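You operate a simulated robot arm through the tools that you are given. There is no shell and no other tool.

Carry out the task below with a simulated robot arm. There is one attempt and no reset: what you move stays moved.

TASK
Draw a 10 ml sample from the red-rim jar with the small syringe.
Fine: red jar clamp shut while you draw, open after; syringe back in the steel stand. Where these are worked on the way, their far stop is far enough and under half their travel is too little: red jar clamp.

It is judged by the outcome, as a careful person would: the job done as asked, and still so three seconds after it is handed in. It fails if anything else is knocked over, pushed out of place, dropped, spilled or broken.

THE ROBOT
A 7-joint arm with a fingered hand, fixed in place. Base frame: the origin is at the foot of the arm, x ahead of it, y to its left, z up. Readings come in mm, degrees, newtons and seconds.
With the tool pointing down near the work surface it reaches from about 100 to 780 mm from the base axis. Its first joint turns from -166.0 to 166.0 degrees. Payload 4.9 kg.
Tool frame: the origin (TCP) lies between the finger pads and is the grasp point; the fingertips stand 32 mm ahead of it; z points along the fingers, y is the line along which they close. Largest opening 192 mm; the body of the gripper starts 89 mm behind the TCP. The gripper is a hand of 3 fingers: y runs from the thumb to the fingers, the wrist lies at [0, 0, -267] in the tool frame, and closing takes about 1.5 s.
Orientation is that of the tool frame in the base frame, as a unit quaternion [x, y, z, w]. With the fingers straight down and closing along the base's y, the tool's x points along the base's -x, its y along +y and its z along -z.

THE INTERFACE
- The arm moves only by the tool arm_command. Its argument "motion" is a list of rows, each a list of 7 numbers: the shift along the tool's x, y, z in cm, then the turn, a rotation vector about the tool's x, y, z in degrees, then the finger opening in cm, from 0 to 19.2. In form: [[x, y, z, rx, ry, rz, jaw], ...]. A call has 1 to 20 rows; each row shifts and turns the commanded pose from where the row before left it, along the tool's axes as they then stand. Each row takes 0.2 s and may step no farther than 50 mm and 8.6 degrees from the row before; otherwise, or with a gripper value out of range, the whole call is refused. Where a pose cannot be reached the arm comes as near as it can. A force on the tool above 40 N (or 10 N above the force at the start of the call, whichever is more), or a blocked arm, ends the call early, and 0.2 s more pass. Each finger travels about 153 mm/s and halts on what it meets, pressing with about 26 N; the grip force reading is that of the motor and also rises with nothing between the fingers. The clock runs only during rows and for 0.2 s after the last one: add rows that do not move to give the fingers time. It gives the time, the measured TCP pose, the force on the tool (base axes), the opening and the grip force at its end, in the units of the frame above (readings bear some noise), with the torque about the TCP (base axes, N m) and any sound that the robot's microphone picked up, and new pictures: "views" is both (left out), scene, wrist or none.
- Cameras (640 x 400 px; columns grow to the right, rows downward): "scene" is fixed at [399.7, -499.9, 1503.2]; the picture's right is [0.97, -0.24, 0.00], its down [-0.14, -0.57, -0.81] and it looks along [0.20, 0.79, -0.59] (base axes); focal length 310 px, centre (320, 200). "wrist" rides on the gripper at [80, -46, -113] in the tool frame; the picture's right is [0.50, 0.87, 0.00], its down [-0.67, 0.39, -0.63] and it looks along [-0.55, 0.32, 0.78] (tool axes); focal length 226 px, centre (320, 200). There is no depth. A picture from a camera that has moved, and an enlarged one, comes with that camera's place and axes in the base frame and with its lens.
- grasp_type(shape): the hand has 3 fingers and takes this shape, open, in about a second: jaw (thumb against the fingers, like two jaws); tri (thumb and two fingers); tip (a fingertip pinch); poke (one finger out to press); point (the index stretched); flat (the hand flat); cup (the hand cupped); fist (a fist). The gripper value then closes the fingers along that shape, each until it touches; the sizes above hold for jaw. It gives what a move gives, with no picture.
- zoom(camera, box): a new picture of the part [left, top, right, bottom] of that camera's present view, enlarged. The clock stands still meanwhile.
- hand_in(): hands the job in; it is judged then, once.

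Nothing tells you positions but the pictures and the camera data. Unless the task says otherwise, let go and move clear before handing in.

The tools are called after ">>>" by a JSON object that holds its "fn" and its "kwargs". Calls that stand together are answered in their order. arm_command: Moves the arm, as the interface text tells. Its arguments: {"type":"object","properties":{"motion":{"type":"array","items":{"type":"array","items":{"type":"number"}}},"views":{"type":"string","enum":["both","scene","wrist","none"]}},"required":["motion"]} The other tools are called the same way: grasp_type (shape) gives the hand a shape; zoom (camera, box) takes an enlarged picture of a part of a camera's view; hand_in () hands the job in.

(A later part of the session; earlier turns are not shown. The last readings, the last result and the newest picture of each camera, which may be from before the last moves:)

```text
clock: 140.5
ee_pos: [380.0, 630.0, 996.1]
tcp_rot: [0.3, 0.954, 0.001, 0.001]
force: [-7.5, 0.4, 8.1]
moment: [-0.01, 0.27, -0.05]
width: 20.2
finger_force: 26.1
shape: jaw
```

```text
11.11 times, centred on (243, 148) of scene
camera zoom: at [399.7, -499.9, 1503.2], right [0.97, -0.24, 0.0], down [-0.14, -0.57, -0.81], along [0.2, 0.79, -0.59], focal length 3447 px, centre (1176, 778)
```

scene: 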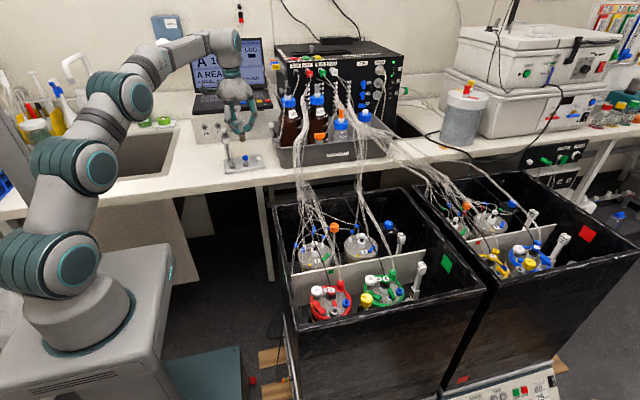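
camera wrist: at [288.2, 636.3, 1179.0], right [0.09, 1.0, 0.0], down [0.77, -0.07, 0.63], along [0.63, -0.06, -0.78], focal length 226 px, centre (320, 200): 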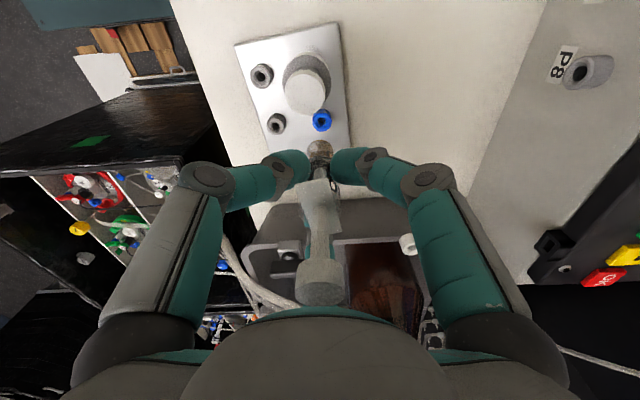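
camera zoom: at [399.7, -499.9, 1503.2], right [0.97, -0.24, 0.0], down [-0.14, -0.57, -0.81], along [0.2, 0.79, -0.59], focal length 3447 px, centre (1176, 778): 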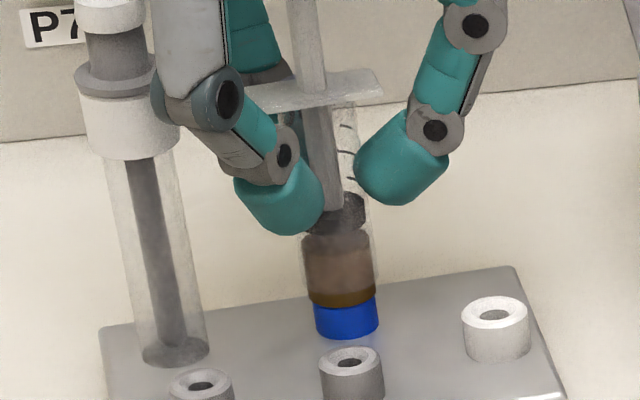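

Seated at the original height (TCP z≈996). I'll relieve the small sideways load and open the fingers gently.

>>> {"fn": "arm_command", "kwargs": {"motion": [[0.07, -0.05, -0.05, 0, 0, 0, 1.5], [0, 0, 0, 0, 0, 0, 2.4], [0, 0, 0, 0, 0, 0, 3.0], [0, 0, 0, 0, 0, 0, 3.8], [0, 0, 0, 0, 0, 0, 5.5], [0, 0, 0, 0, 0, 0, 8], [0, 0, 0, 0, 0, 0, 8]], "views": "wrist"}}

>>> {"fn": "zoom", "kwargs": {"camera": "scene", "box": [215, 110, 270, 170]}}

>>> {"fn": "zoom", "kwargs": {"camera": "wrist", "box": [220, 80, 420, 300]}}

```text
clock: 142.1
ee_pos: [379.7, 631.4, 994.9]
tcp_rot: [0.301, 0.954, 0.0, 0.0]
force: [-0.9, -0.9, -0.4]
moment: [-0.02, 0.0, -0.02]
width: 79.5
finger_force: 0.1
shape: jaw
camera wrist: at [288.3, 638.6, 1110.1], right [0.09, 1.0, 0.0], down [0.77, -0.07, 0.63], along [0.63, -0.06, -0.78], focal length 226 px, centre (320, 200)
```

wrist: 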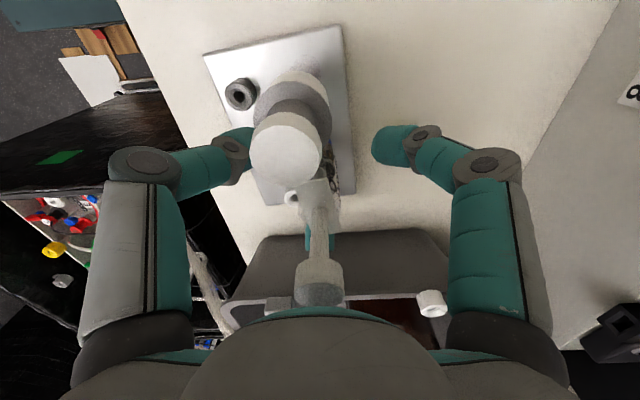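

```text
6.67 times, centred on (242, 140) of scene
camera zoom: at [399.7, -499.9, 1503.2], right [0.97, -0.24, 0.0], down [-0.14, -0.57, -0.81], along [0.2, 0.79, -0.59], focal length 2068 px, centre (837, 600)
```

zoom: 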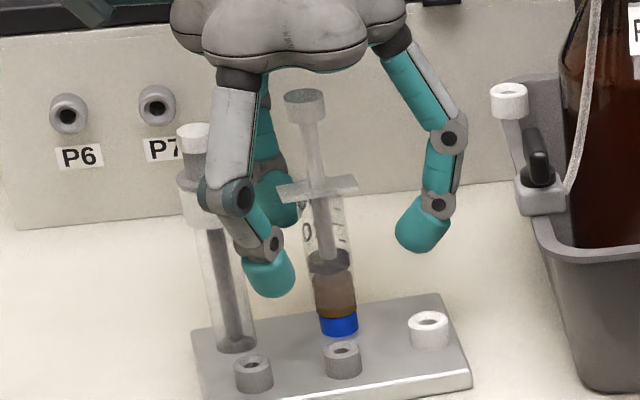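

```text
1.82 times, centred on (320, 190) of wrist
camera zoom: at [288.3, 638.6, 1110.1], right [0.09, 1.0, 0.0], down [0.77, -0.07, 0.63], along [0.63, -0.06, -0.78], focal length 411 px, centre (320, 218)
```

zoom: 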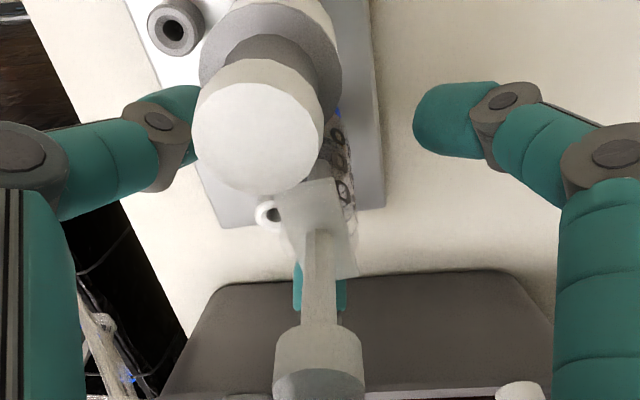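

The syringe stands upright in its blue socket with the sample in it. I'll raise the hand straight up, clear of the cap.

>>> {"fn": "arm_command", "kwargs": {"motion": [[0, 0, -2, 0, 0, 0, 8], [0, 0, -2, 0, 0, 0, 8], [0, 0, -2, 0, 0, 0, 8], [0, 0, -2, 0, 0, 0, 8], [0, 0, -2, 0, 0, 0, 8], [0, 0, 0, 0, 0, 0, 8]], "views": "none"}}

>>> {"fn": "zoom", "kwargs": {"camera": "wrist", "box": [240, 60, 400, 220]}}

>>> {"fn": "zoom", "kwargs": {"camera": "scene", "box": [210, 90, 280, 170]}}

```text
clock: 143.5
ee_pos: [380.2, 630.4, 1095.9]
tcp_rot: [0.301, 0.954, 0.0, 0.0]
force: [0.0, 0.4, 0.5]
moment: [0.01, 0.01, -0.02]
width: 79.7
finger_force: 0.1
shape: jaw
```

```text
2.50 times, centred on (320, 140) of wrist
camera zoom: at [288.9, 638.5, 1209.6], right [0.09, 1.0, 0.0], down [0.77, -0.07, 0.63], along [0.63, -0.06, -0.78], focal length 565 px, centre (320, 350)
```

zoom: 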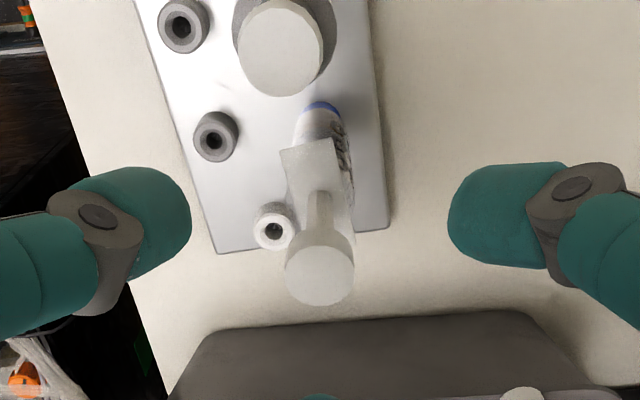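

```text
5.00 times, centred on (245, 130) of scene
camera zoom: at [399.7, -499.9, 1503.2], right [0.97, -0.24, 0.0], down [-0.14, -0.57, -0.81], along [0.2, 0.79, -0.59], focal length 1551 px, centre (695, 550)
```

zoom: 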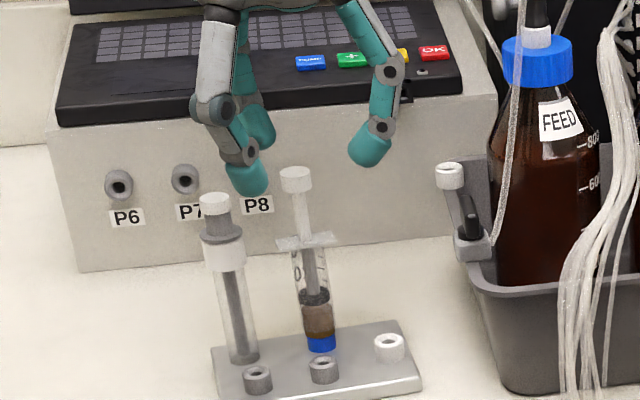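

>>> {"fn": "zoom", "kwargs": {"camera": "scene", "box": [232, 135, 257, 160]}}

>>> {"fn": "zoom", "kwargs": {"camera": "scene", "box": [230, 122, 255, 147]}}

>>> {"fn": "arm_command", "kwargs": {"motion": [[-1.5, -1.3, -1.5, 0, 0, 0, 8], [-3.0, -2.6, -1.2, 0, 0, 0, 8], [-3.4, -2.95, -0.5, 0, 0, 0, 8], [-3.46, -3.0, 0, 0, 0, 0, 8], [-3.46, -3.0, 0, 0, 0, 0, 8], [-3.46, -3.0, 0, 0, 0, 0, 8]], "views": "scene"}}

```text
16.00 times, centred on (244, 148) of scene
camera zoom: at [399.7, -499.9, 1503.2], right [0.97, -0.24, 0.0], down [-0.14, -0.57, -0.81], along [0.2, 0.79, -0.59], focal length 4963 px, centre (1528, 1040)
```

zoom: 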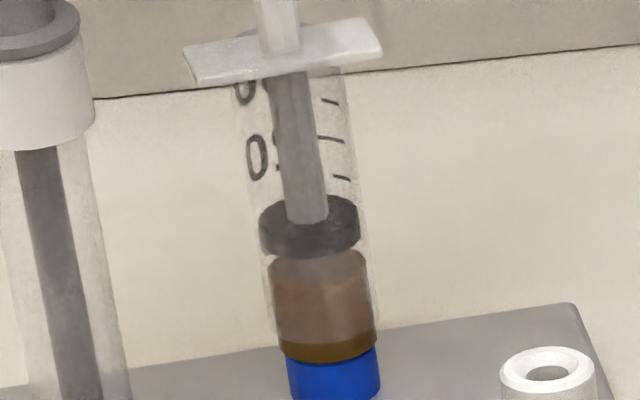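

```text
16.00 times, centred on (242, 134) of scene
camera zoom: at [399.7, -499.9, 1503.2], right [0.97, -0.24, 0.0], down [-0.14, -0.57, -0.81], along [0.2, 0.79, -0.59], focal length 4963 px, centre (1560, 1248)
```

zoom: 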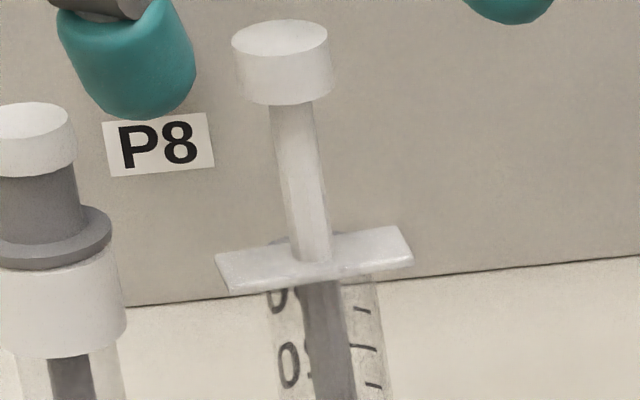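

```text
clock: 144.9
ee_pos: [441.0, 394.6, 1127.3]
tcp_rot: [0.301, 0.954, -0.001, 0.0]
force: [-0.6, 0.8, 0.3]
moment: [0.0, 0.01, 0.01]
width: 79.6
finger_force: 0.1
shape: jaw
```

scene: 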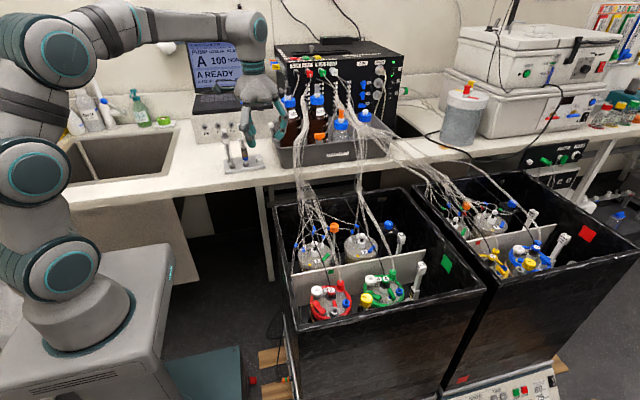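

The sample reads about 10.1 ml and the syringe is back in its socket. Now the clamp must be opened by pressing pad A, which sits in a tight gap between the filter and the wall; the "point" shape (one straight finger) may suit. I'll look at it in profile here in open space.

>>> {"fn": "grasp_type", "kwargs": {"shape": "point"}}

>>> {"fn": "arm_command", "kwargs": {"motion": [[-3.46, -3.0, 0, 0, 0, 0, 19.2], [-3.46, -3.0, 0, 0, 0, 0, 19.2], [0, 0, 0, 0, 0, 0, 19.2]], "views": "both"}}

>>> {"fn": "zoom", "kwargs": {"camera": "scene", "box": [220, 60, 400, 240]}}

```text
clock: 145.8
ee_pos: [441.0, 396.6, 1128.1]
tcp_rot: [0.301, 0.954, 0.0, -0.001]
force: [0.0, -0.2, -1.0]
moment: [-0.01, -0.01, 0.0]
width: 0.1
finger_force: 0.0
shape: point
```

```text
clock: 146.6
ee_pos: [459.8, 305.0, 1128.2]
tcp_rot: [0.301, 0.954, 0.0, 0.0]
force: [-0.2, 0.6, -0.4]
moment: [0.01, 0.0, 0.02]
width: 184.2
finger_force: 0.1
shape: point
camera wrist: at [369.7, 312.7, 1243.5], right [0.09, 1.0, 0.0], down [0.77, -0.07, 0.63], along [0.63, -0.05, -0.78], focal length 226 px, centre (320, 200)
```

scene: 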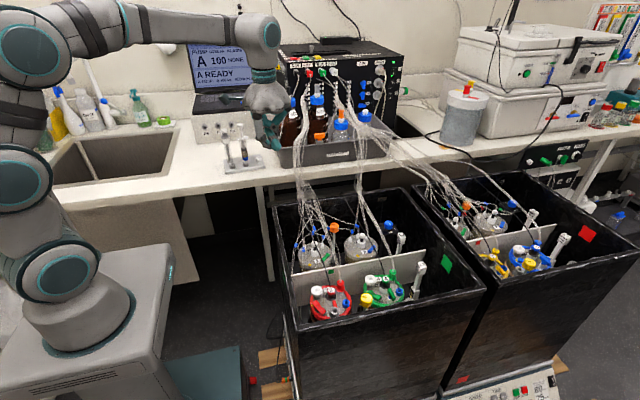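
wrist: 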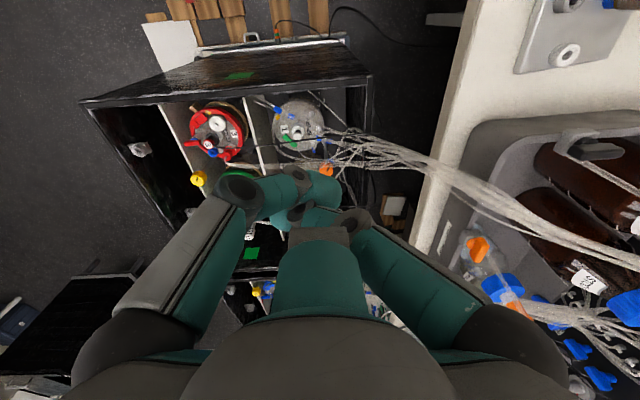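

```text
2.22 times, centred on (310, 150) of scene
camera zoom: at [399.7, -499.9, 1503.2], right [0.97, -0.24, 0.0], down [-0.14, -0.57, -0.81], along [0.2, 0.79, -0.59], focal length 689 px, centre (342, 311)
```

zoom: 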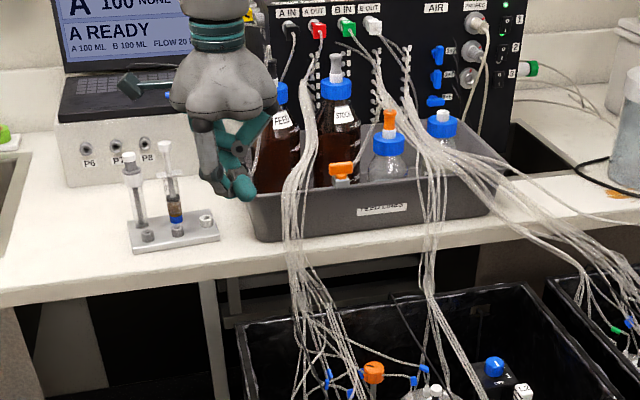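

>>> {"fn": "zoom", "kwargs": {"camera": "scene", "box": [235, 70, 315, 150]}}

>>> {"fn": "zoom", "kwargs": {"camera": "wrist", "box": [200, 150, 420, 330]}}

```text
5.00 times, centred on (275, 110) of scene
camera zoom: at [399.7, -499.9, 1503.2], right [0.97, -0.24, 0.0], down [-0.14, -0.57, -0.81], along [0.2, 0.79, -0.59], focal length 1551 px, centre (545, 650)
```

zoom: 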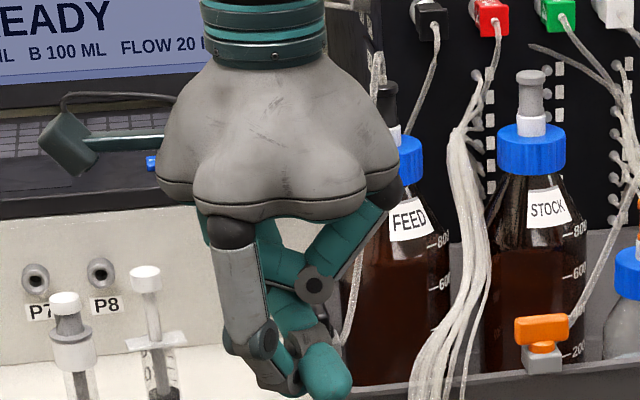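

```text
2.22 times, centred on (310, 240) of wrist
camera zoom: at [369.7, 312.7, 1243.5], right [0.09, 1.0, 0.0], down [0.77, -0.07, 0.63], along [0.63, -0.05, -0.78], focal length 502 px, centre (342, 111)
```

zoom: 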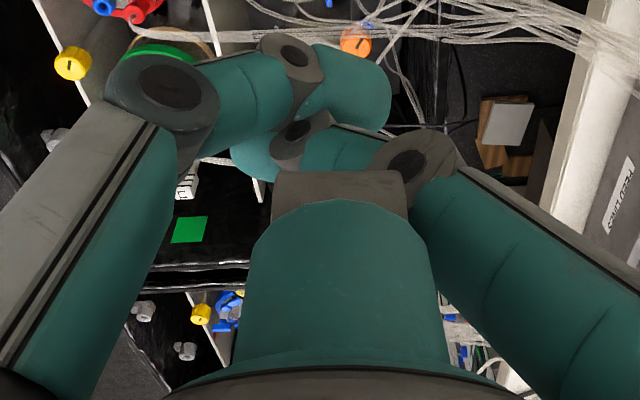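

The point shape is not straight enough to help. I'll check "flat" and "tip" quickly as well.

>>> {"fn": "grasp_type", "kwargs": {"shape": "flat"}}

>>> {"fn": "zoom", "kwargs": {"camera": "scene", "box": [235, 70, 315, 150]}}

>>> {"fn": "zoom", "kwargs": {"camera": "wrist", "box": [0, 0, 640, 400]}}

>>> {"fn": "grasp_type", "kwargs": {"shape": "tip"}}

>>> {"fn": "zoom", "kwargs": {"camera": "scene", "box": [235, 70, 315, 150]}}

>>> {"fn": "zoom", "kwargs": {"camera": "wrist", "box": [0, 0, 640, 400]}}

```text
clock: 147.5
ee_pos: [460.1, 305.7, 1128.5]
tcp_rot: [0.301, 0.953, 0.0, 0.0]
force: [0.2, 0.4, 0.1]
moment: [0.02, 0.01, -0.02]
width: 184.3
finger_force: 0.1
shape: flat
```

```text
5.00 times, centred on (275, 110) of scene
camera zoom: at [399.7, -499.9, 1503.2], right [0.97, -0.24, 0.0], down [-0.14, -0.57, -0.81], along [0.2, 0.79, -0.59], focal length 1551 px, centre (545, 650)
```

zoom: 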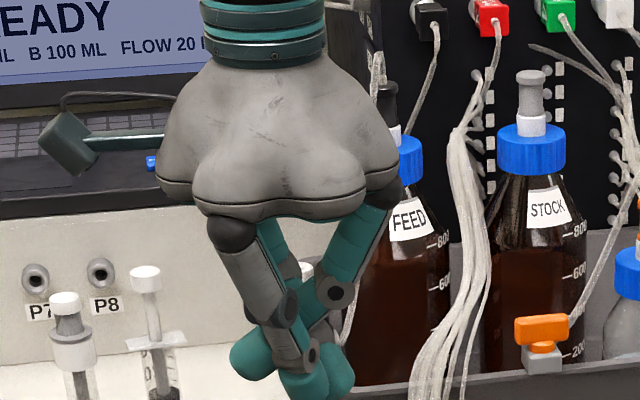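

```text
1.00 times, centred on (320, 200) of wrist (not enlarged: the box is as wide or as high as the picture)
camera zoom: at [369.7, 313.0, 1243.6], right [0.09, 1.0, 0.0], down [0.77, -0.07, 0.63], along [0.63, -0.06, -0.78], focal length 226 px, centre (320, 200)
```

zoom: 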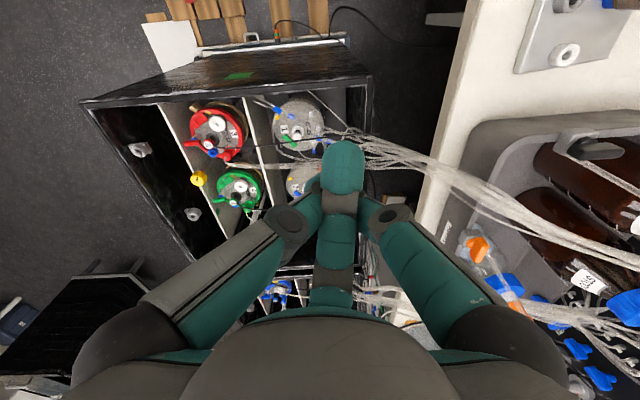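

```text
clock: 148.4
ee_pos: [462.1, 305.7, 1128.6]
tcp_rot: [0.301, 0.954, 0.0, 0.001]
force: [0.5, -0.3, -0.1]
moment: [0.0, -0.01, 0.02]
width: 191.9
finger_force: 0.0
shape: tip
```

```text
5.00 times, centred on (275, 110) of scene
camera zoom: at [399.7, -499.9, 1503.2], right [0.97, -0.24, 0.0], down [-0.14, -0.57, -0.81], along [0.2, 0.79, -0.59], focal length 1551 px, centre (545, 650)
```

zoom: 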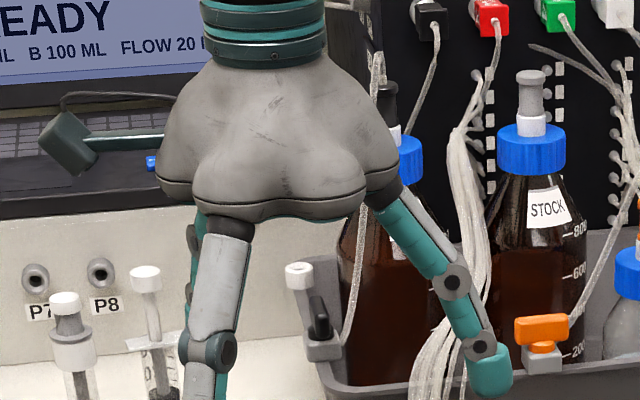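

```text
1.00 times, centred on (320, 200) of wrist (not enlarged: the box is as wide or as high as the picture)
camera zoom: at [369.7, 313.0, 1243.6], right [0.09, 1.0, 0.0], down [0.77, -0.07, 0.63], along [0.63, -0.06, -0.78], focal length 226 px, centre (320, 200)
```

zoom: 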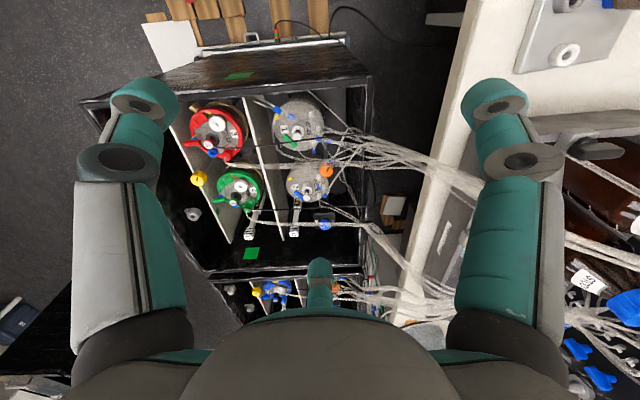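

None of those is slimmer. A better idea: use one finger of the wide-open hand – straddle the tank's left wall with the palm above it, one finger inside over pad A and the other two outside the tank. I'll move there high and look.

>>> {"fn": "grasp_type", "kwargs": {"shape": "jaw"}}

>>> {"fn": "arm_command", "kwargs": {"motion": [[-1.96, -3.91, 0, 0, 0, 0, 19.2], [-1.96, -3.91, 0, 0, 0, 0, 19.2], [-1.96, -3.91, 0, 0, 0, 0, 19.2], [-1.96, -3.91, 0, 0, 0, 0, 19.2], [-1.96, -3.91, 0, 0, 0, 0, 19.2], [-1.96, -3.91, 0, 0, 0, 0, 19.2], [0, 0, 4.2, 0, 0, 0, 19.2], [0, 0, 4.2, 0, 0, 0, 19.2], [0, 0, 4.2, 0, 0, 0, 19.2], [0, 0, 4.2, 0, 0, 0, 19.2], [0, 0, 4.0, 0, 0, 0, 19.2], [0, 0, 0, 0, 0, 0, 19.2]], "views": "both"}}

>>> {"fn": "zoom", "kwargs": {"camera": "scene", "box": [250, 170, 370, 320]}}

```text
clock: 149.3
ee_pos: [460.2, 305.7, 1129.5]
tcp_rot: [0.301, 0.954, 0.0, 0.0]
force: [0.1, -0.5, -0.1]
moment: [0.0, -0.01, -0.02]
width: 192.1
finger_force: 0.1
shape: jaw
```

```text
clock: 151.9
ee_pos: [421.5, 47.5, 919.0]
tcp_rot: [0.3, 0.954, 0.0, 0.0]
force: [0.6, -0.7, 0.1]
moment: [-0.05, 0.02, -0.01]
width: 192.0
finger_force: 0.1
shape: jaw
camera wrist: at [330.3, 54.8, 1034.0], right [0.09, 1.0, 0.0], down [0.77, -0.07, 0.63], along [0.63, -0.06, -0.78], focal length 226 px, centre (320, 200)
```

scene: 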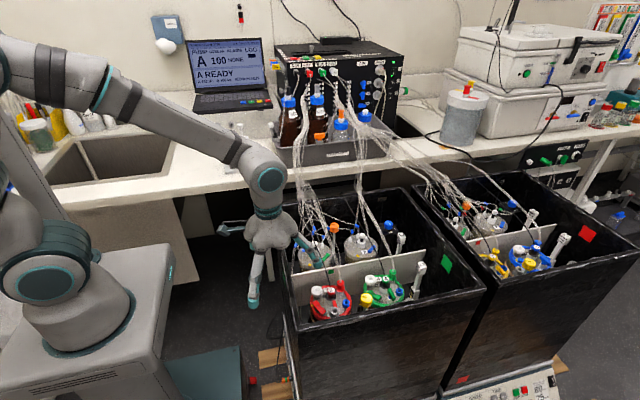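
wrist: 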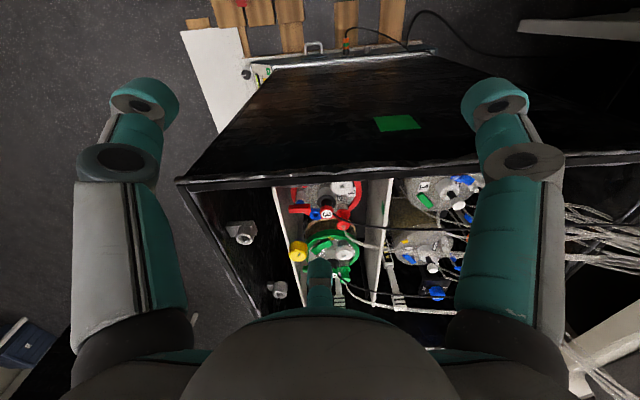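

```text
2.67 times, centred on (310, 245) of scene
camera zoom: at [399.7, -499.9, 1503.2], right [0.97, -0.24, 0.0], down [-0.14, -0.57, -0.81], along [0.2, 0.79, -0.59], focal length 827 px, centre (347, 80)
```

zoom: 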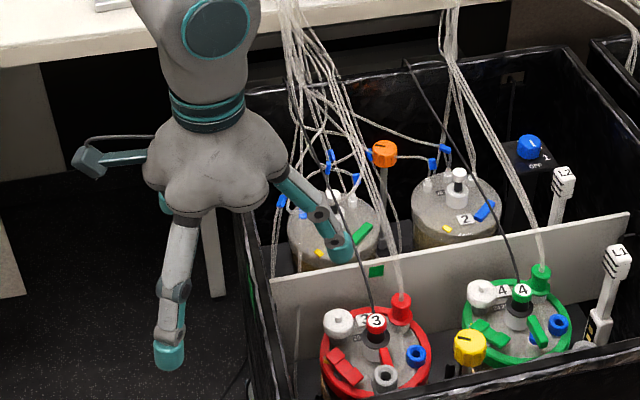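

>>> {"fn": "zoom", "kwargs": {"camera": "scene", "box": [290, 215, 330, 275]}}

>>> {"fn": "zoom", "kwargs": {"camera": "wrist", "box": [260, 160, 380, 320]}}

```text
6.67 times, centred on (310, 245) of scene
camera zoom: at [399.7, -499.9, 1503.2], right [0.97, -0.24, 0.0], down [-0.14, -0.57, -0.81], along [0.2, 0.79, -0.59], focal length 2068 px, centre (387, -100)
```

zoom: 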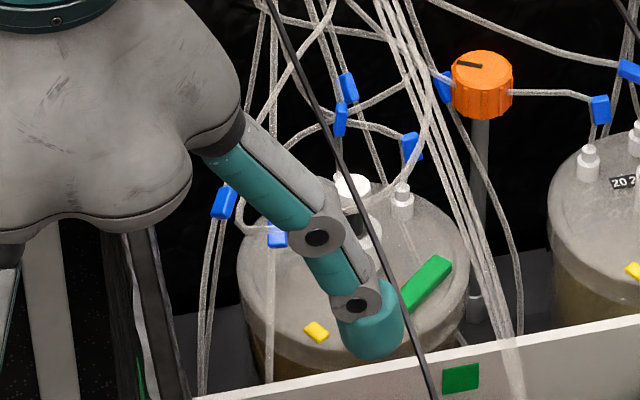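

```text
2.50 times, centred on (320, 240) of wrist
camera zoom: at [330.3, 54.8, 1034.0], right [0.09, 1.0, 0.0], down [0.77, -0.07, 0.63], along [0.63, -0.06, -0.78], focal length 565 px, centre (320, 100)
```

zoom: 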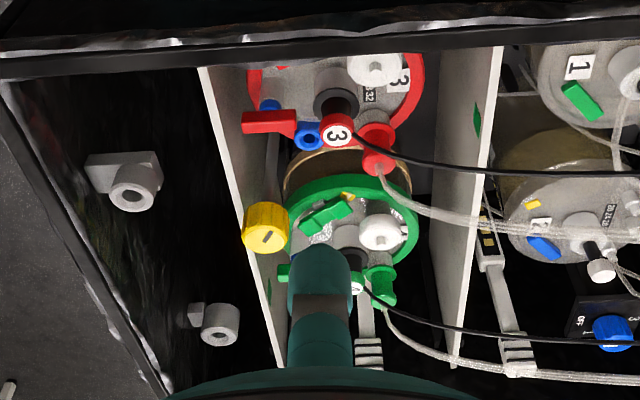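

The straddle works geometrically: the free finger's tip is ~107 mm out and 37 mm below the tool point. I'll tilt the palm 8° toward the jar (finger more upright, others rising), and lower until that fingertip is ~50 mm above pad A.

>>> {"fn": "arm_command", "kwargs": {"motion": [[0, 0, 0, 4.58, 6.56, 0, 19.2], [-0.34, 0.24, 2.97, 0, 0, 0, 19.2], [-0.34, 0.24, 2.97, 0, 0, 0, 19.2], [-0.23, 0.16, 1.98, 0, 0, 0, 19.2], [0, 0, 0, 0, 0, 0, 19.2]], "views": "both"}}

>>> {"fn": "zoom", "kwargs": {"camera": "scene", "box": [290, 250, 350, 320]}}

>>> {"fn": "zoom", "kwargs": {"camera": "scene", "box": [240, 190, 370, 330]}}

```text
clock: 153.1
ee_pos: [422.1, 46.2, 839.7]
tcp_rot: [0.3, 0.951, -0.021, -0.067]
force: [0.2, 0.7, 0.1]
moment: [0.0, 0.0, 0.03]
width: 191.9
finger_force: 0.0
shape: jaw
camera wrist: at [347.8, 54.9, 966.0], right [0.09, 1.0, -0.01], down [0.85, -0.07, 0.52], along [0.52, -0.05, -0.86], focal length 226 px, centre (320, 200)
```

scene: 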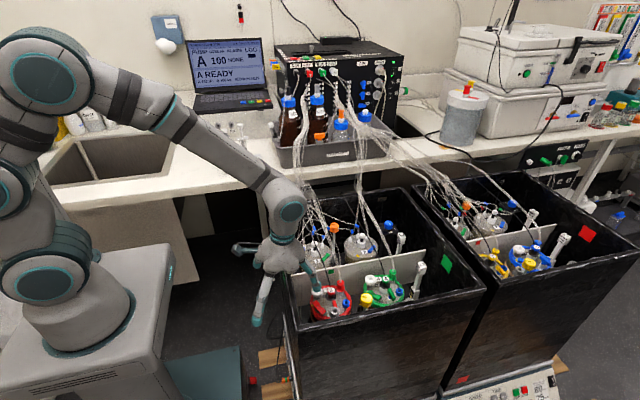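
wrist: 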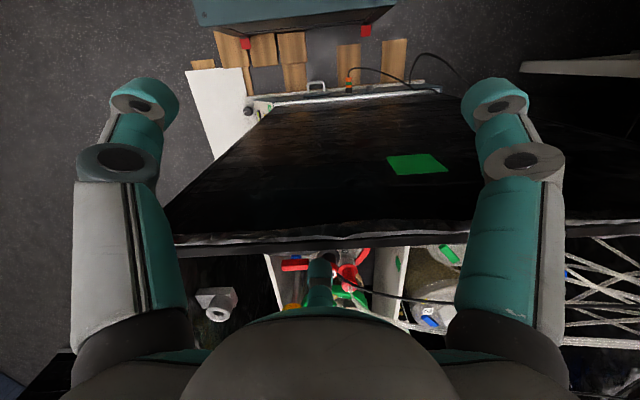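

```text
5.71 times, centred on (320, 285) of scene
camera zoom: at [399.7, -499.9, 1503.2], right [0.97, -0.24, 0.0], down [-0.14, -0.57, -0.81], along [0.2, 0.79, -0.59], focal length 1773 px, centre (320, -286)
```

zoom: 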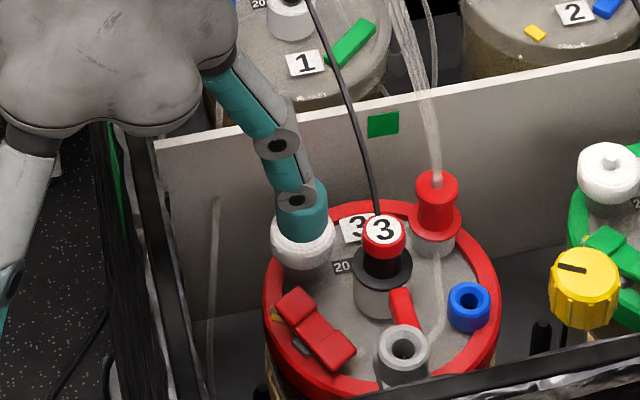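

```text
2.86 times, centred on (305, 260) of scene
camera zoom: at [399.7, -499.9, 1503.2], right [0.97, -0.24, 0.0], down [-0.14, -0.57, -0.81], along [0.2, 0.79, -0.59], focal length 886 px, centre (363, 29)
```

zoom: 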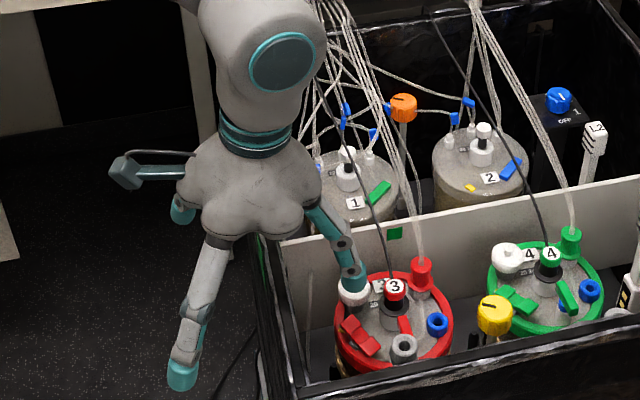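

The fingertip is over pad A, just in front of the filter. I'll nudge 2 mm outward and lower 38 mm to just above the pad.

>>> {"fn": "arm_command", "kwargs": {"motion": [[0.16, -0.11, 0.03, 0, 0, 0, 19.2], [-0.17, 0.12, 1.5, 0, 0, 0, 19.2], [-0.17, 0.12, 1.5, 0, 0, 0, 19.2], [-0.09, 0.06, 0.79, 0, 0, 0, 19.2], [0, 0, 0, 0, 0, 0, 19.2]], "views": "none"}}

>>> {"fn": "zoom", "kwargs": {"camera": "scene", "box": [300, 275, 345, 315]}}

>>> {"fn": "zoom", "kwargs": {"camera": "wrist", "box": [240, 220, 400, 320]}}

```text
clock: 154.3
ee_pos: [419.4, 45.6, 799.9]
tcp_rot: [0.301, 0.951, -0.021, -0.067]
force: [0.7, 0.8, -0.1]
moment: [0.0, -0.01, 0.0]
width: 191.8
finger_force: 0.0
shape: jaw
```

```text
10.00 times, centred on (322, 295) of scene
camera zoom: at [399.7, -499.9, 1503.2], right [0.97, -0.24, 0.0], down [-0.14, -0.57, -0.81], along [0.2, 0.79, -0.59], focal length 3102 px, centre (295, -750)
```

zoom: 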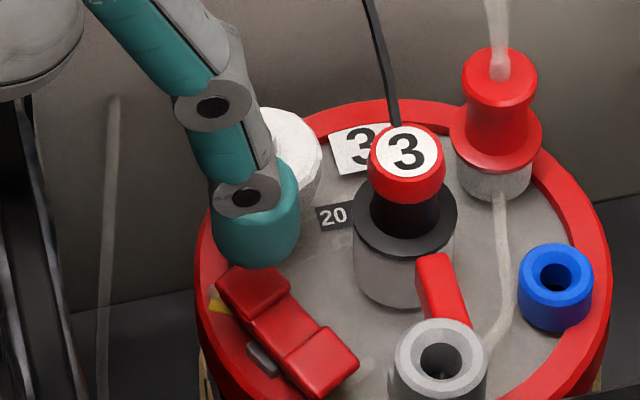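

```text
4.00 times, centred on (320, 270) of wrist
camera zoom: at [344.8, 53.6, 927.2], right [0.09, 1.0, -0.01], down [0.85, -0.07, 0.52], along [0.52, -0.05, -0.86], focal length 904 px, centre (320, -80)
```

zoom: 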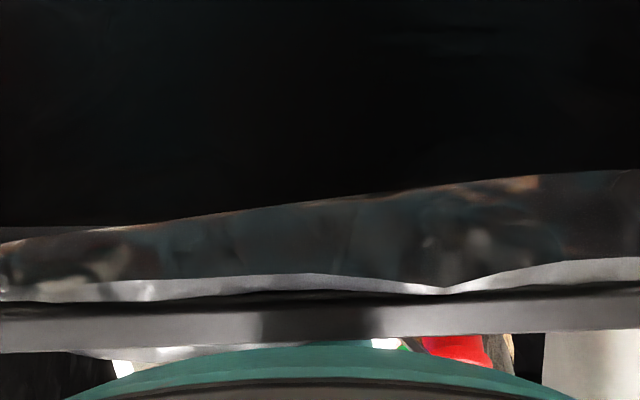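

The fingertip is squarely above pad A. Lowering in small steps now, watching the force.

>>> {"fn": "arm_command", "kwargs": {"motion": [[-0.09, 0.06, 0.79, 0, 0, 0, 19.2], [-0.034, 0.024, 0.297, 0, 0, 0, 19.2], [0, 0, 0, 0, 0, 0, 19.2]], "views": "none"}}

>>> {"fn": "arm_command", "kwargs": {"motion": [[-0.023, 0.016, 0.198, 0, 0, 0, 19.2], [-0.023, 0.016, 0.198, 0, 0, 0, 19.2]], "views": "none"}}

>>> {"fn": "zoom", "kwargs": {"camera": "scene", "box": [300, 275, 345, 315]}}

```text
clock: 155.1
ee_pos: [420.7, 47.0, 790.0]
tcp_rot: [0.3, 0.951, -0.021, -0.067]
force: [1.0, -1.0, 0.2]
moment: [-0.01, -0.01, 0.03]
width: 192.0
finger_force: 0.0
shape: jaw
```

```text
clock: 155.7
ee_pos: [420.0, 47.0, 786.9]
tcp_rot: [0.301, 0.951, -0.021, -0.066]
force: [-0.5, -0.2, -0.6]
moment: [-0.01, 0.02, -0.02]
width: 192.1
finger_force: 0.1
shape: jaw
```

```text
10.00 times, centred on (322, 295) of scene
camera zoom: at [399.7, -499.9, 1503.2], right [0.97, -0.24, 0.0], down [-0.14, -0.57, -0.81], along [0.2, 0.79, -0.59], focal length 3102 px, centre (295, -750)
```

zoom: 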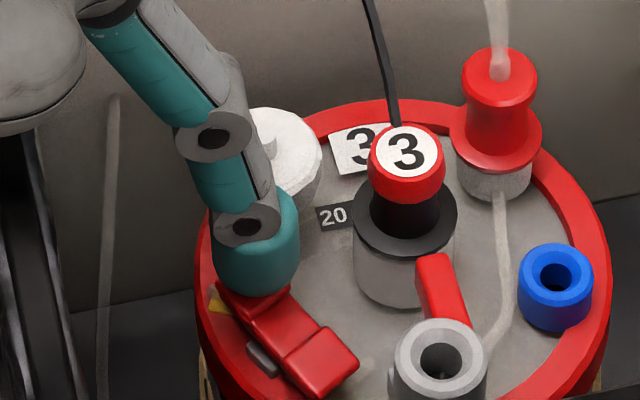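

>>> {"fn": "arm_command", "kwargs": {"motion": [[-0.023, 0.016, 0.198, 0, 0, 0, 19.2], [-0.023, 0.016, 0.198, 0, 0, 0, 19.2]], "views": "none"}}

>>> {"fn": "arm_command", "kwargs": {"motion": [[-0.023, 0.016, 0.198, 0, 0, 0, 19.2], [0, 0, 0, 0, 0, 0, 19.2]], "views": "none"}}

>>> {"fn": "zoom", "kwargs": {"camera": "scene", "box": [300, 275, 345, 315]}}

```text
clock: 156.3
ee_pos: [420.6, 47.7, 782.6]
tcp_rot: [0.299, 0.952, -0.021, -0.068]
force: [0.1, 0.5, 2.0]
moment: [0.01, -0.22, 0.01]
width: 191.6
finger_force: 0.0
shape: jaw
```

```text
clock: 156.9
ee_pos: [420.1, 47.6, 780.4]
tcp_rot: [0.3, 0.951, -0.02, -0.067]
force: [-0.9, 0.7, -0.1]
moment: [0.01, -0.01, 0.04]
width: 192.0
finger_force: 0.0
shape: jaw
```

```text
10.00 times, centred on (322, 295) of scene
camera zoom: at [399.7, -499.9, 1503.2], right [0.97, -0.24, 0.0], down [-0.14, -0.57, -0.81], along [0.2, 0.79, -0.59], focal length 3102 px, centre (295, -750)
```

zoom: 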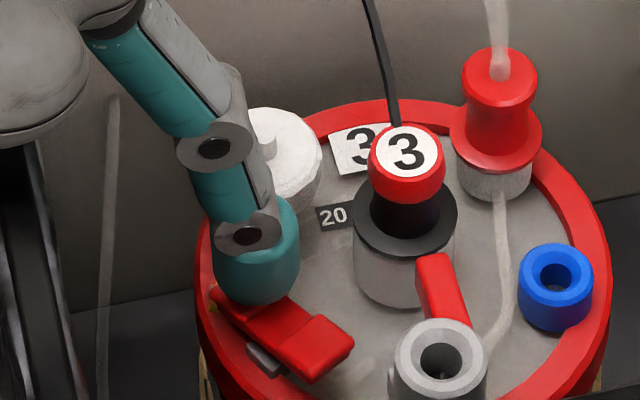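

The rocker has tipped over (pad B is up again). I'll press a little further to make sure it's on its stop.

>>> {"fn": "arm_command", "kwargs": {"motion": [[-0.017, 0.012, 0.149, 0, 0, 0, 19.2], [0, 0, 0, 0, 0, 0, 19.2]], "views": "none"}}

>>> {"fn": "arm_command", "kwargs": {"motion": [[-0.017, 0.012, 0.149, 0, 0, 0, 19.2], [0, 0, 0, 0, 0, 0, 19.2]], "views": "none"}}

>>> {"fn": "zoom", "kwargs": {"camera": "scene", "box": [300, 275, 345, 315]}}

```text
clock: 157.5
ee_pos: [419.5, 48.0, 777.8]
tcp_rot: [0.299, 0.952, -0.021, -0.066]
force: [-1.2, -0.1, 4.1]
moment: [-0.07, -0.38, -0.01]
width: 192.0
finger_force: 0.1
shape: jaw
```

```text
clock: 158.1
ee_pos: [421.5, 47.9, 778.7]
tcp_rot: [0.299, 0.952, -0.019, -0.064]
force: [-8.0, 2.8, 27.4]
moment: [-0.32, -2.52, 0.09]
width: 191.6
finger_force: 0.1
shape: jaw
```

```text
10.00 times, centred on (322, 295) of scene
camera zoom: at [399.7, -499.9, 1503.2], right [0.97, -0.24, 0.0], down [-0.14, -0.57, -0.81], along [0.2, 0.79, -0.59], focal length 3102 px, centre (295, -750)
```

zoom: 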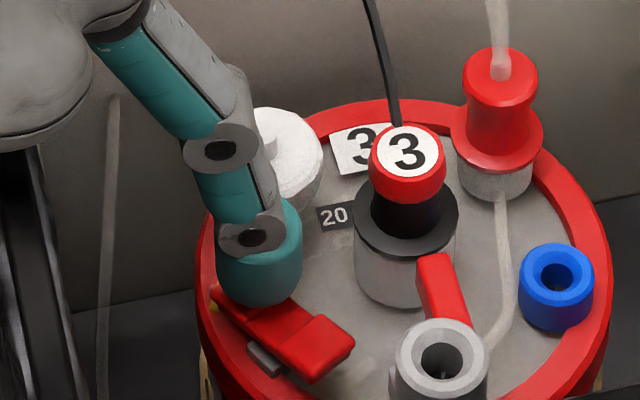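

At the stop (27 N). Now I'll lift straight off and look at the final state of the clamp.

>>> {"fn": "arm_command", "kwargs": {"motion": [[0.057, -0.04, -0.495, 0, 0, 0, 19.2], [0.228, -0.16, -1.98, 0, 0, 0, 19.2], [0.456, -0.32, -3.96, 0, 0, 0, 19.2], [0.456, -0.32, -3.96, 0, 0, 0, 19.2], [0.456, -0.32, -3.96, 0, 0, 0, 19.2], [0, 0, 0, -4.58, -6.56, 0, 19.2], [0, 0, -4, 0, 0, 0, 19.2], [3, -2, 0, 0, 0, 0, 19.2], [0, 0, 0, 0, 0, 0, 19.2]], "views": "both"}}

>>> {"fn": "zoom", "kwargs": {"camera": "scene", "box": [312, 292, 332, 312]}}

>>> {"fn": "zoom", "kwargs": {"camera": "scene", "box": [280, 220, 440, 320]}}

>>> {"fn": "zoom", "kwargs": {"camera": "scene", "box": [205, 100, 285, 175]}}

```text
clock: 160.1
ee_pos: [384.7, 49.0, 964.7]
tcp_rot: [0.301, 0.954, 0.001, 0.0]
force: [-0.6, 0.8, 0.1]
moment: [0.01, 0.01, -0.02]
width: 192.0
finger_force: 0.0
shape: jaw
camera wrist: at [292.8, 55.7, 1079.1], right [0.09, 1.0, 0.0], down [0.77, -0.07, 0.63], along [0.63, -0.06, -0.78], focal length 226 px, centre (320, 200)
```

scene: 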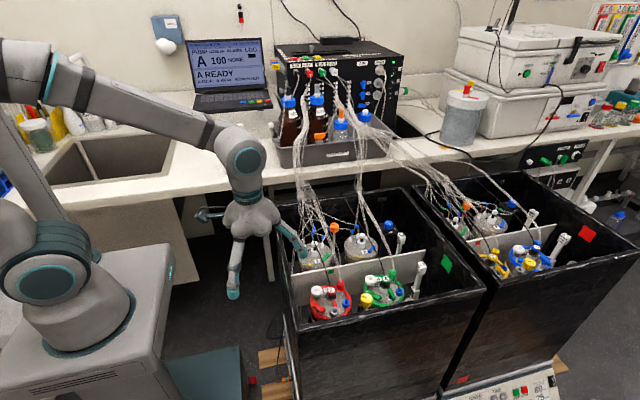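
wrist: 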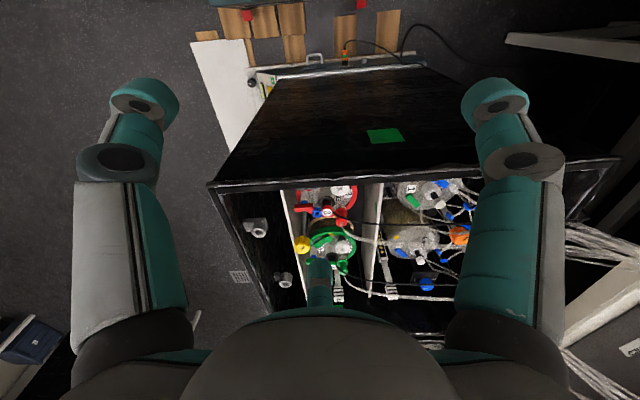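

```text
16.00 times, centred on (322, 302) of scene
camera zoom: at [399.7, -499.9, 1503.2], right [0.97, -0.24, 0.0], down [-0.14, -0.57, -0.81], along [0.2, 0.79, -0.59], focal length 4963 px, centre (288, -1432)
```

zoom: 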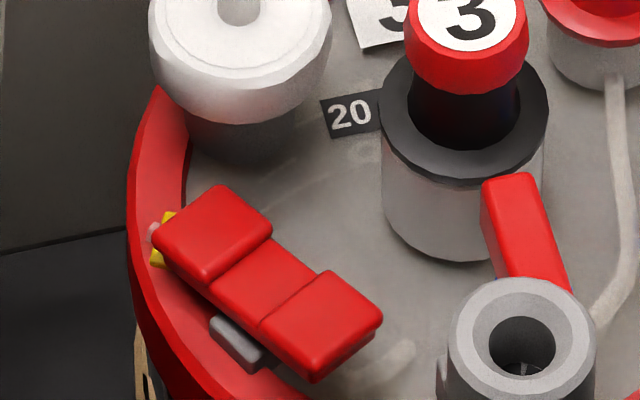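

```text
4.00 times, centred on (360, 270) of scene
camera zoom: at [399.7, -499.9, 1503.2], right [0.97, -0.24, 0.0], down [-0.14, -0.57, -0.81], along [0.2, 0.79, -0.59], focal length 1241 px, centre (160, -80)
```

zoom: 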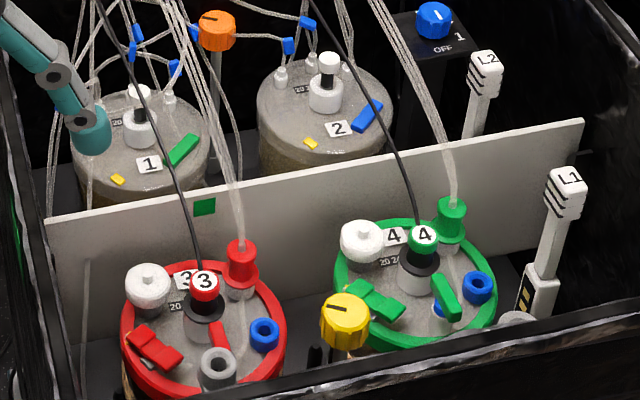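

```text
5.33 times, centred on (245, 138) of scene
camera zoom: at [399.7, -499.9, 1503.2], right [0.97, -0.24, 0.0], down [-0.14, -0.57, -0.81], along [0.2, 0.79, -0.59], focal length 1654 px, centre (720, 533)
```

zoom: 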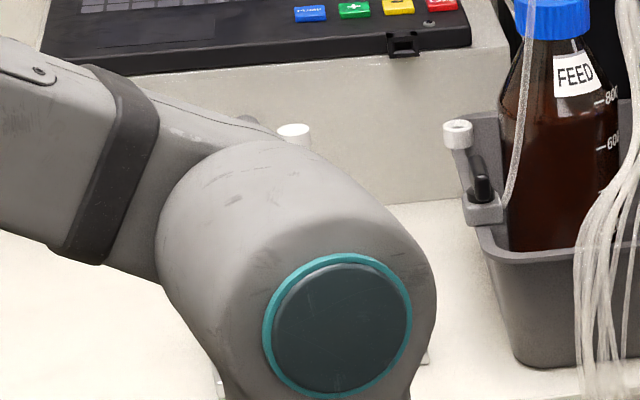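

The clamp has returned exactly to its original (open) tilt. Let me compare with my early pictures to be sure nothing else has shifted – same zoom windows as at the start.

>>> {"fn": "zoom", "kwargs": {"camera": "scene", "box": [310, 280, 354, 320]}}

>>> {"fn": "zoom", "kwargs": {"camera": "scene", "box": [295, 265, 375, 325]}}

>>> {"fn": "zoom", "kwargs": {"camera": "scene", "box": [470, 235, 565, 285]}}

```text
10.00 times, centred on (332, 300) of scene
camera zoom: at [399.7, -499.9, 1503.2], right [0.97, -0.24, 0.0], down [-0.14, -0.57, -0.81], along [0.2, 0.79, -0.59], focal length 3102 px, centre (200, -800)
```

zoom: 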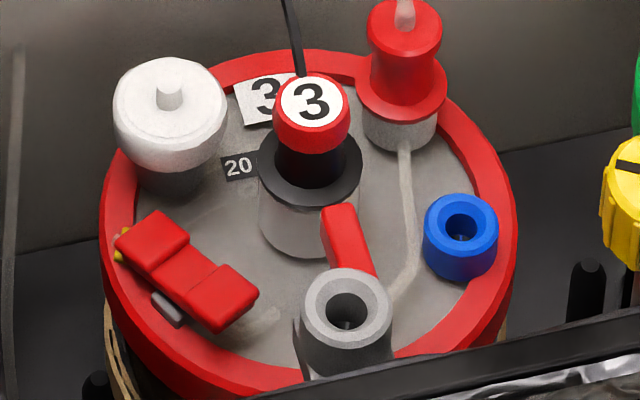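

```text
6.67 times, centred on (335, 295) of scene
camera zoom: at [399.7, -499.9, 1503.2], right [0.97, -0.24, 0.0], down [-0.14, -0.57, -0.81], along [0.2, 0.79, -0.59], focal length 2068 px, centre (220, -433)
```

zoom: 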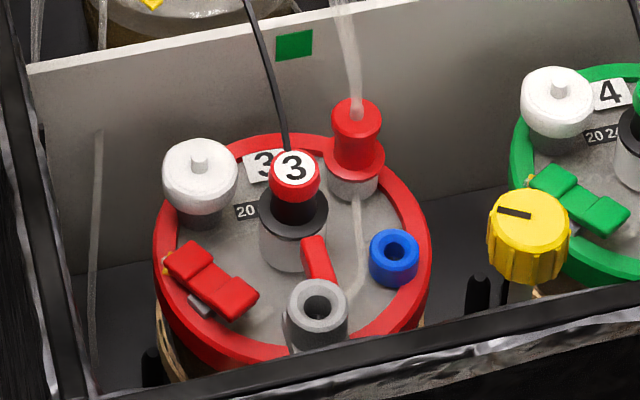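

```text
6.74 times, centred on (518, 260) of scene
camera zoom: at [399.7, -499.9, 1503.2], right [0.97, -0.24, 0.0], down [-0.14, -0.57, -0.81], along [0.2, 0.79, -0.59], focal length 2090 px, centre (-1010, -204)
```

zoom: 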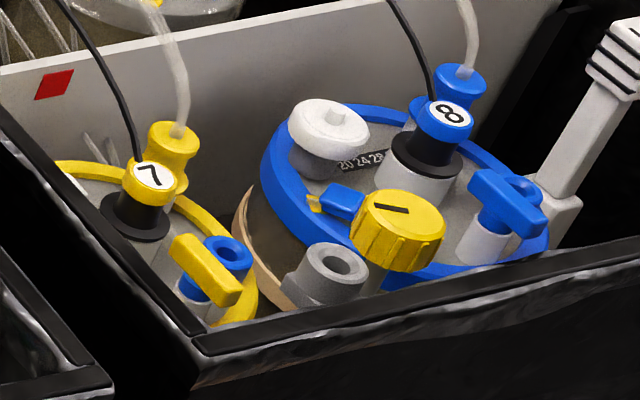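

The jar and everything on it are where they were; the grey bracket on the front wall looks about 2–3 mm off from its first position. Let me check it more closely against its twin.

>>> {"fn": "zoom", "kwargs": {"camera": "wrist", "box": [230, 190, 310, 300]}}

>>> {"fn": "zoom", "kwargs": {"camera": "scene", "box": [325, 295, 365, 325]}}

>>> {"fn": "zoom", "kwargs": {"camera": "scene", "box": [390, 290, 430, 320]}}

```text
3.64 times, centred on (270, 245) of wrist
camera zoom: at [292.8, 55.7, 1079.1], right [0.09, 1.0, 0.0], down [0.77, -0.07, 0.63], along [0.63, -0.06, -0.78], focal length 822 px, centre (502, 36)
```

zoom: 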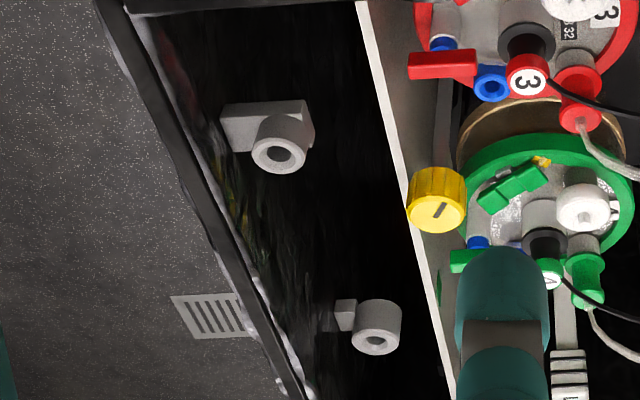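

```text
13.33 times, centred on (345, 310) of scene
camera zoom: at [399.7, -499.9, 1503.2], right [0.97, -0.24, 0.0], down [-0.14, -0.57, -0.81], along [0.2, 0.79, -0.59], focal length 4136 px, centre (-13, -1267)
```

zoom: 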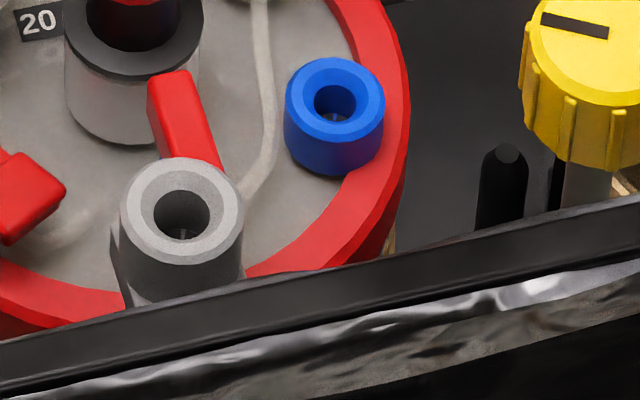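

```text
13.33 times, centred on (410, 305) of scene
camera zoom: at [399.7, -499.9, 1503.2], right [0.97, -0.24, 0.0], down [-0.14, -0.57, -0.81], along [0.2, 0.79, -0.59], focal length 4136 px, centre (-880, -1200)
```

zoom: 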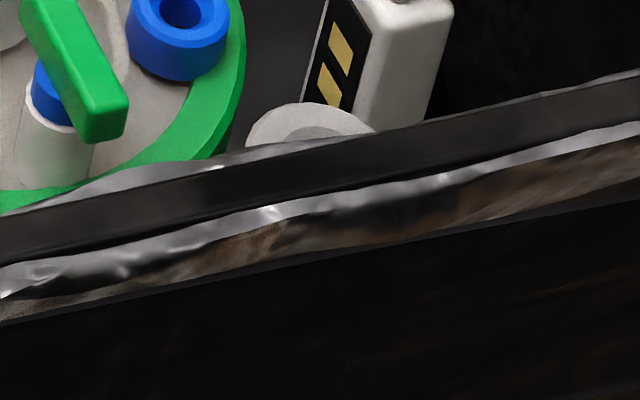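

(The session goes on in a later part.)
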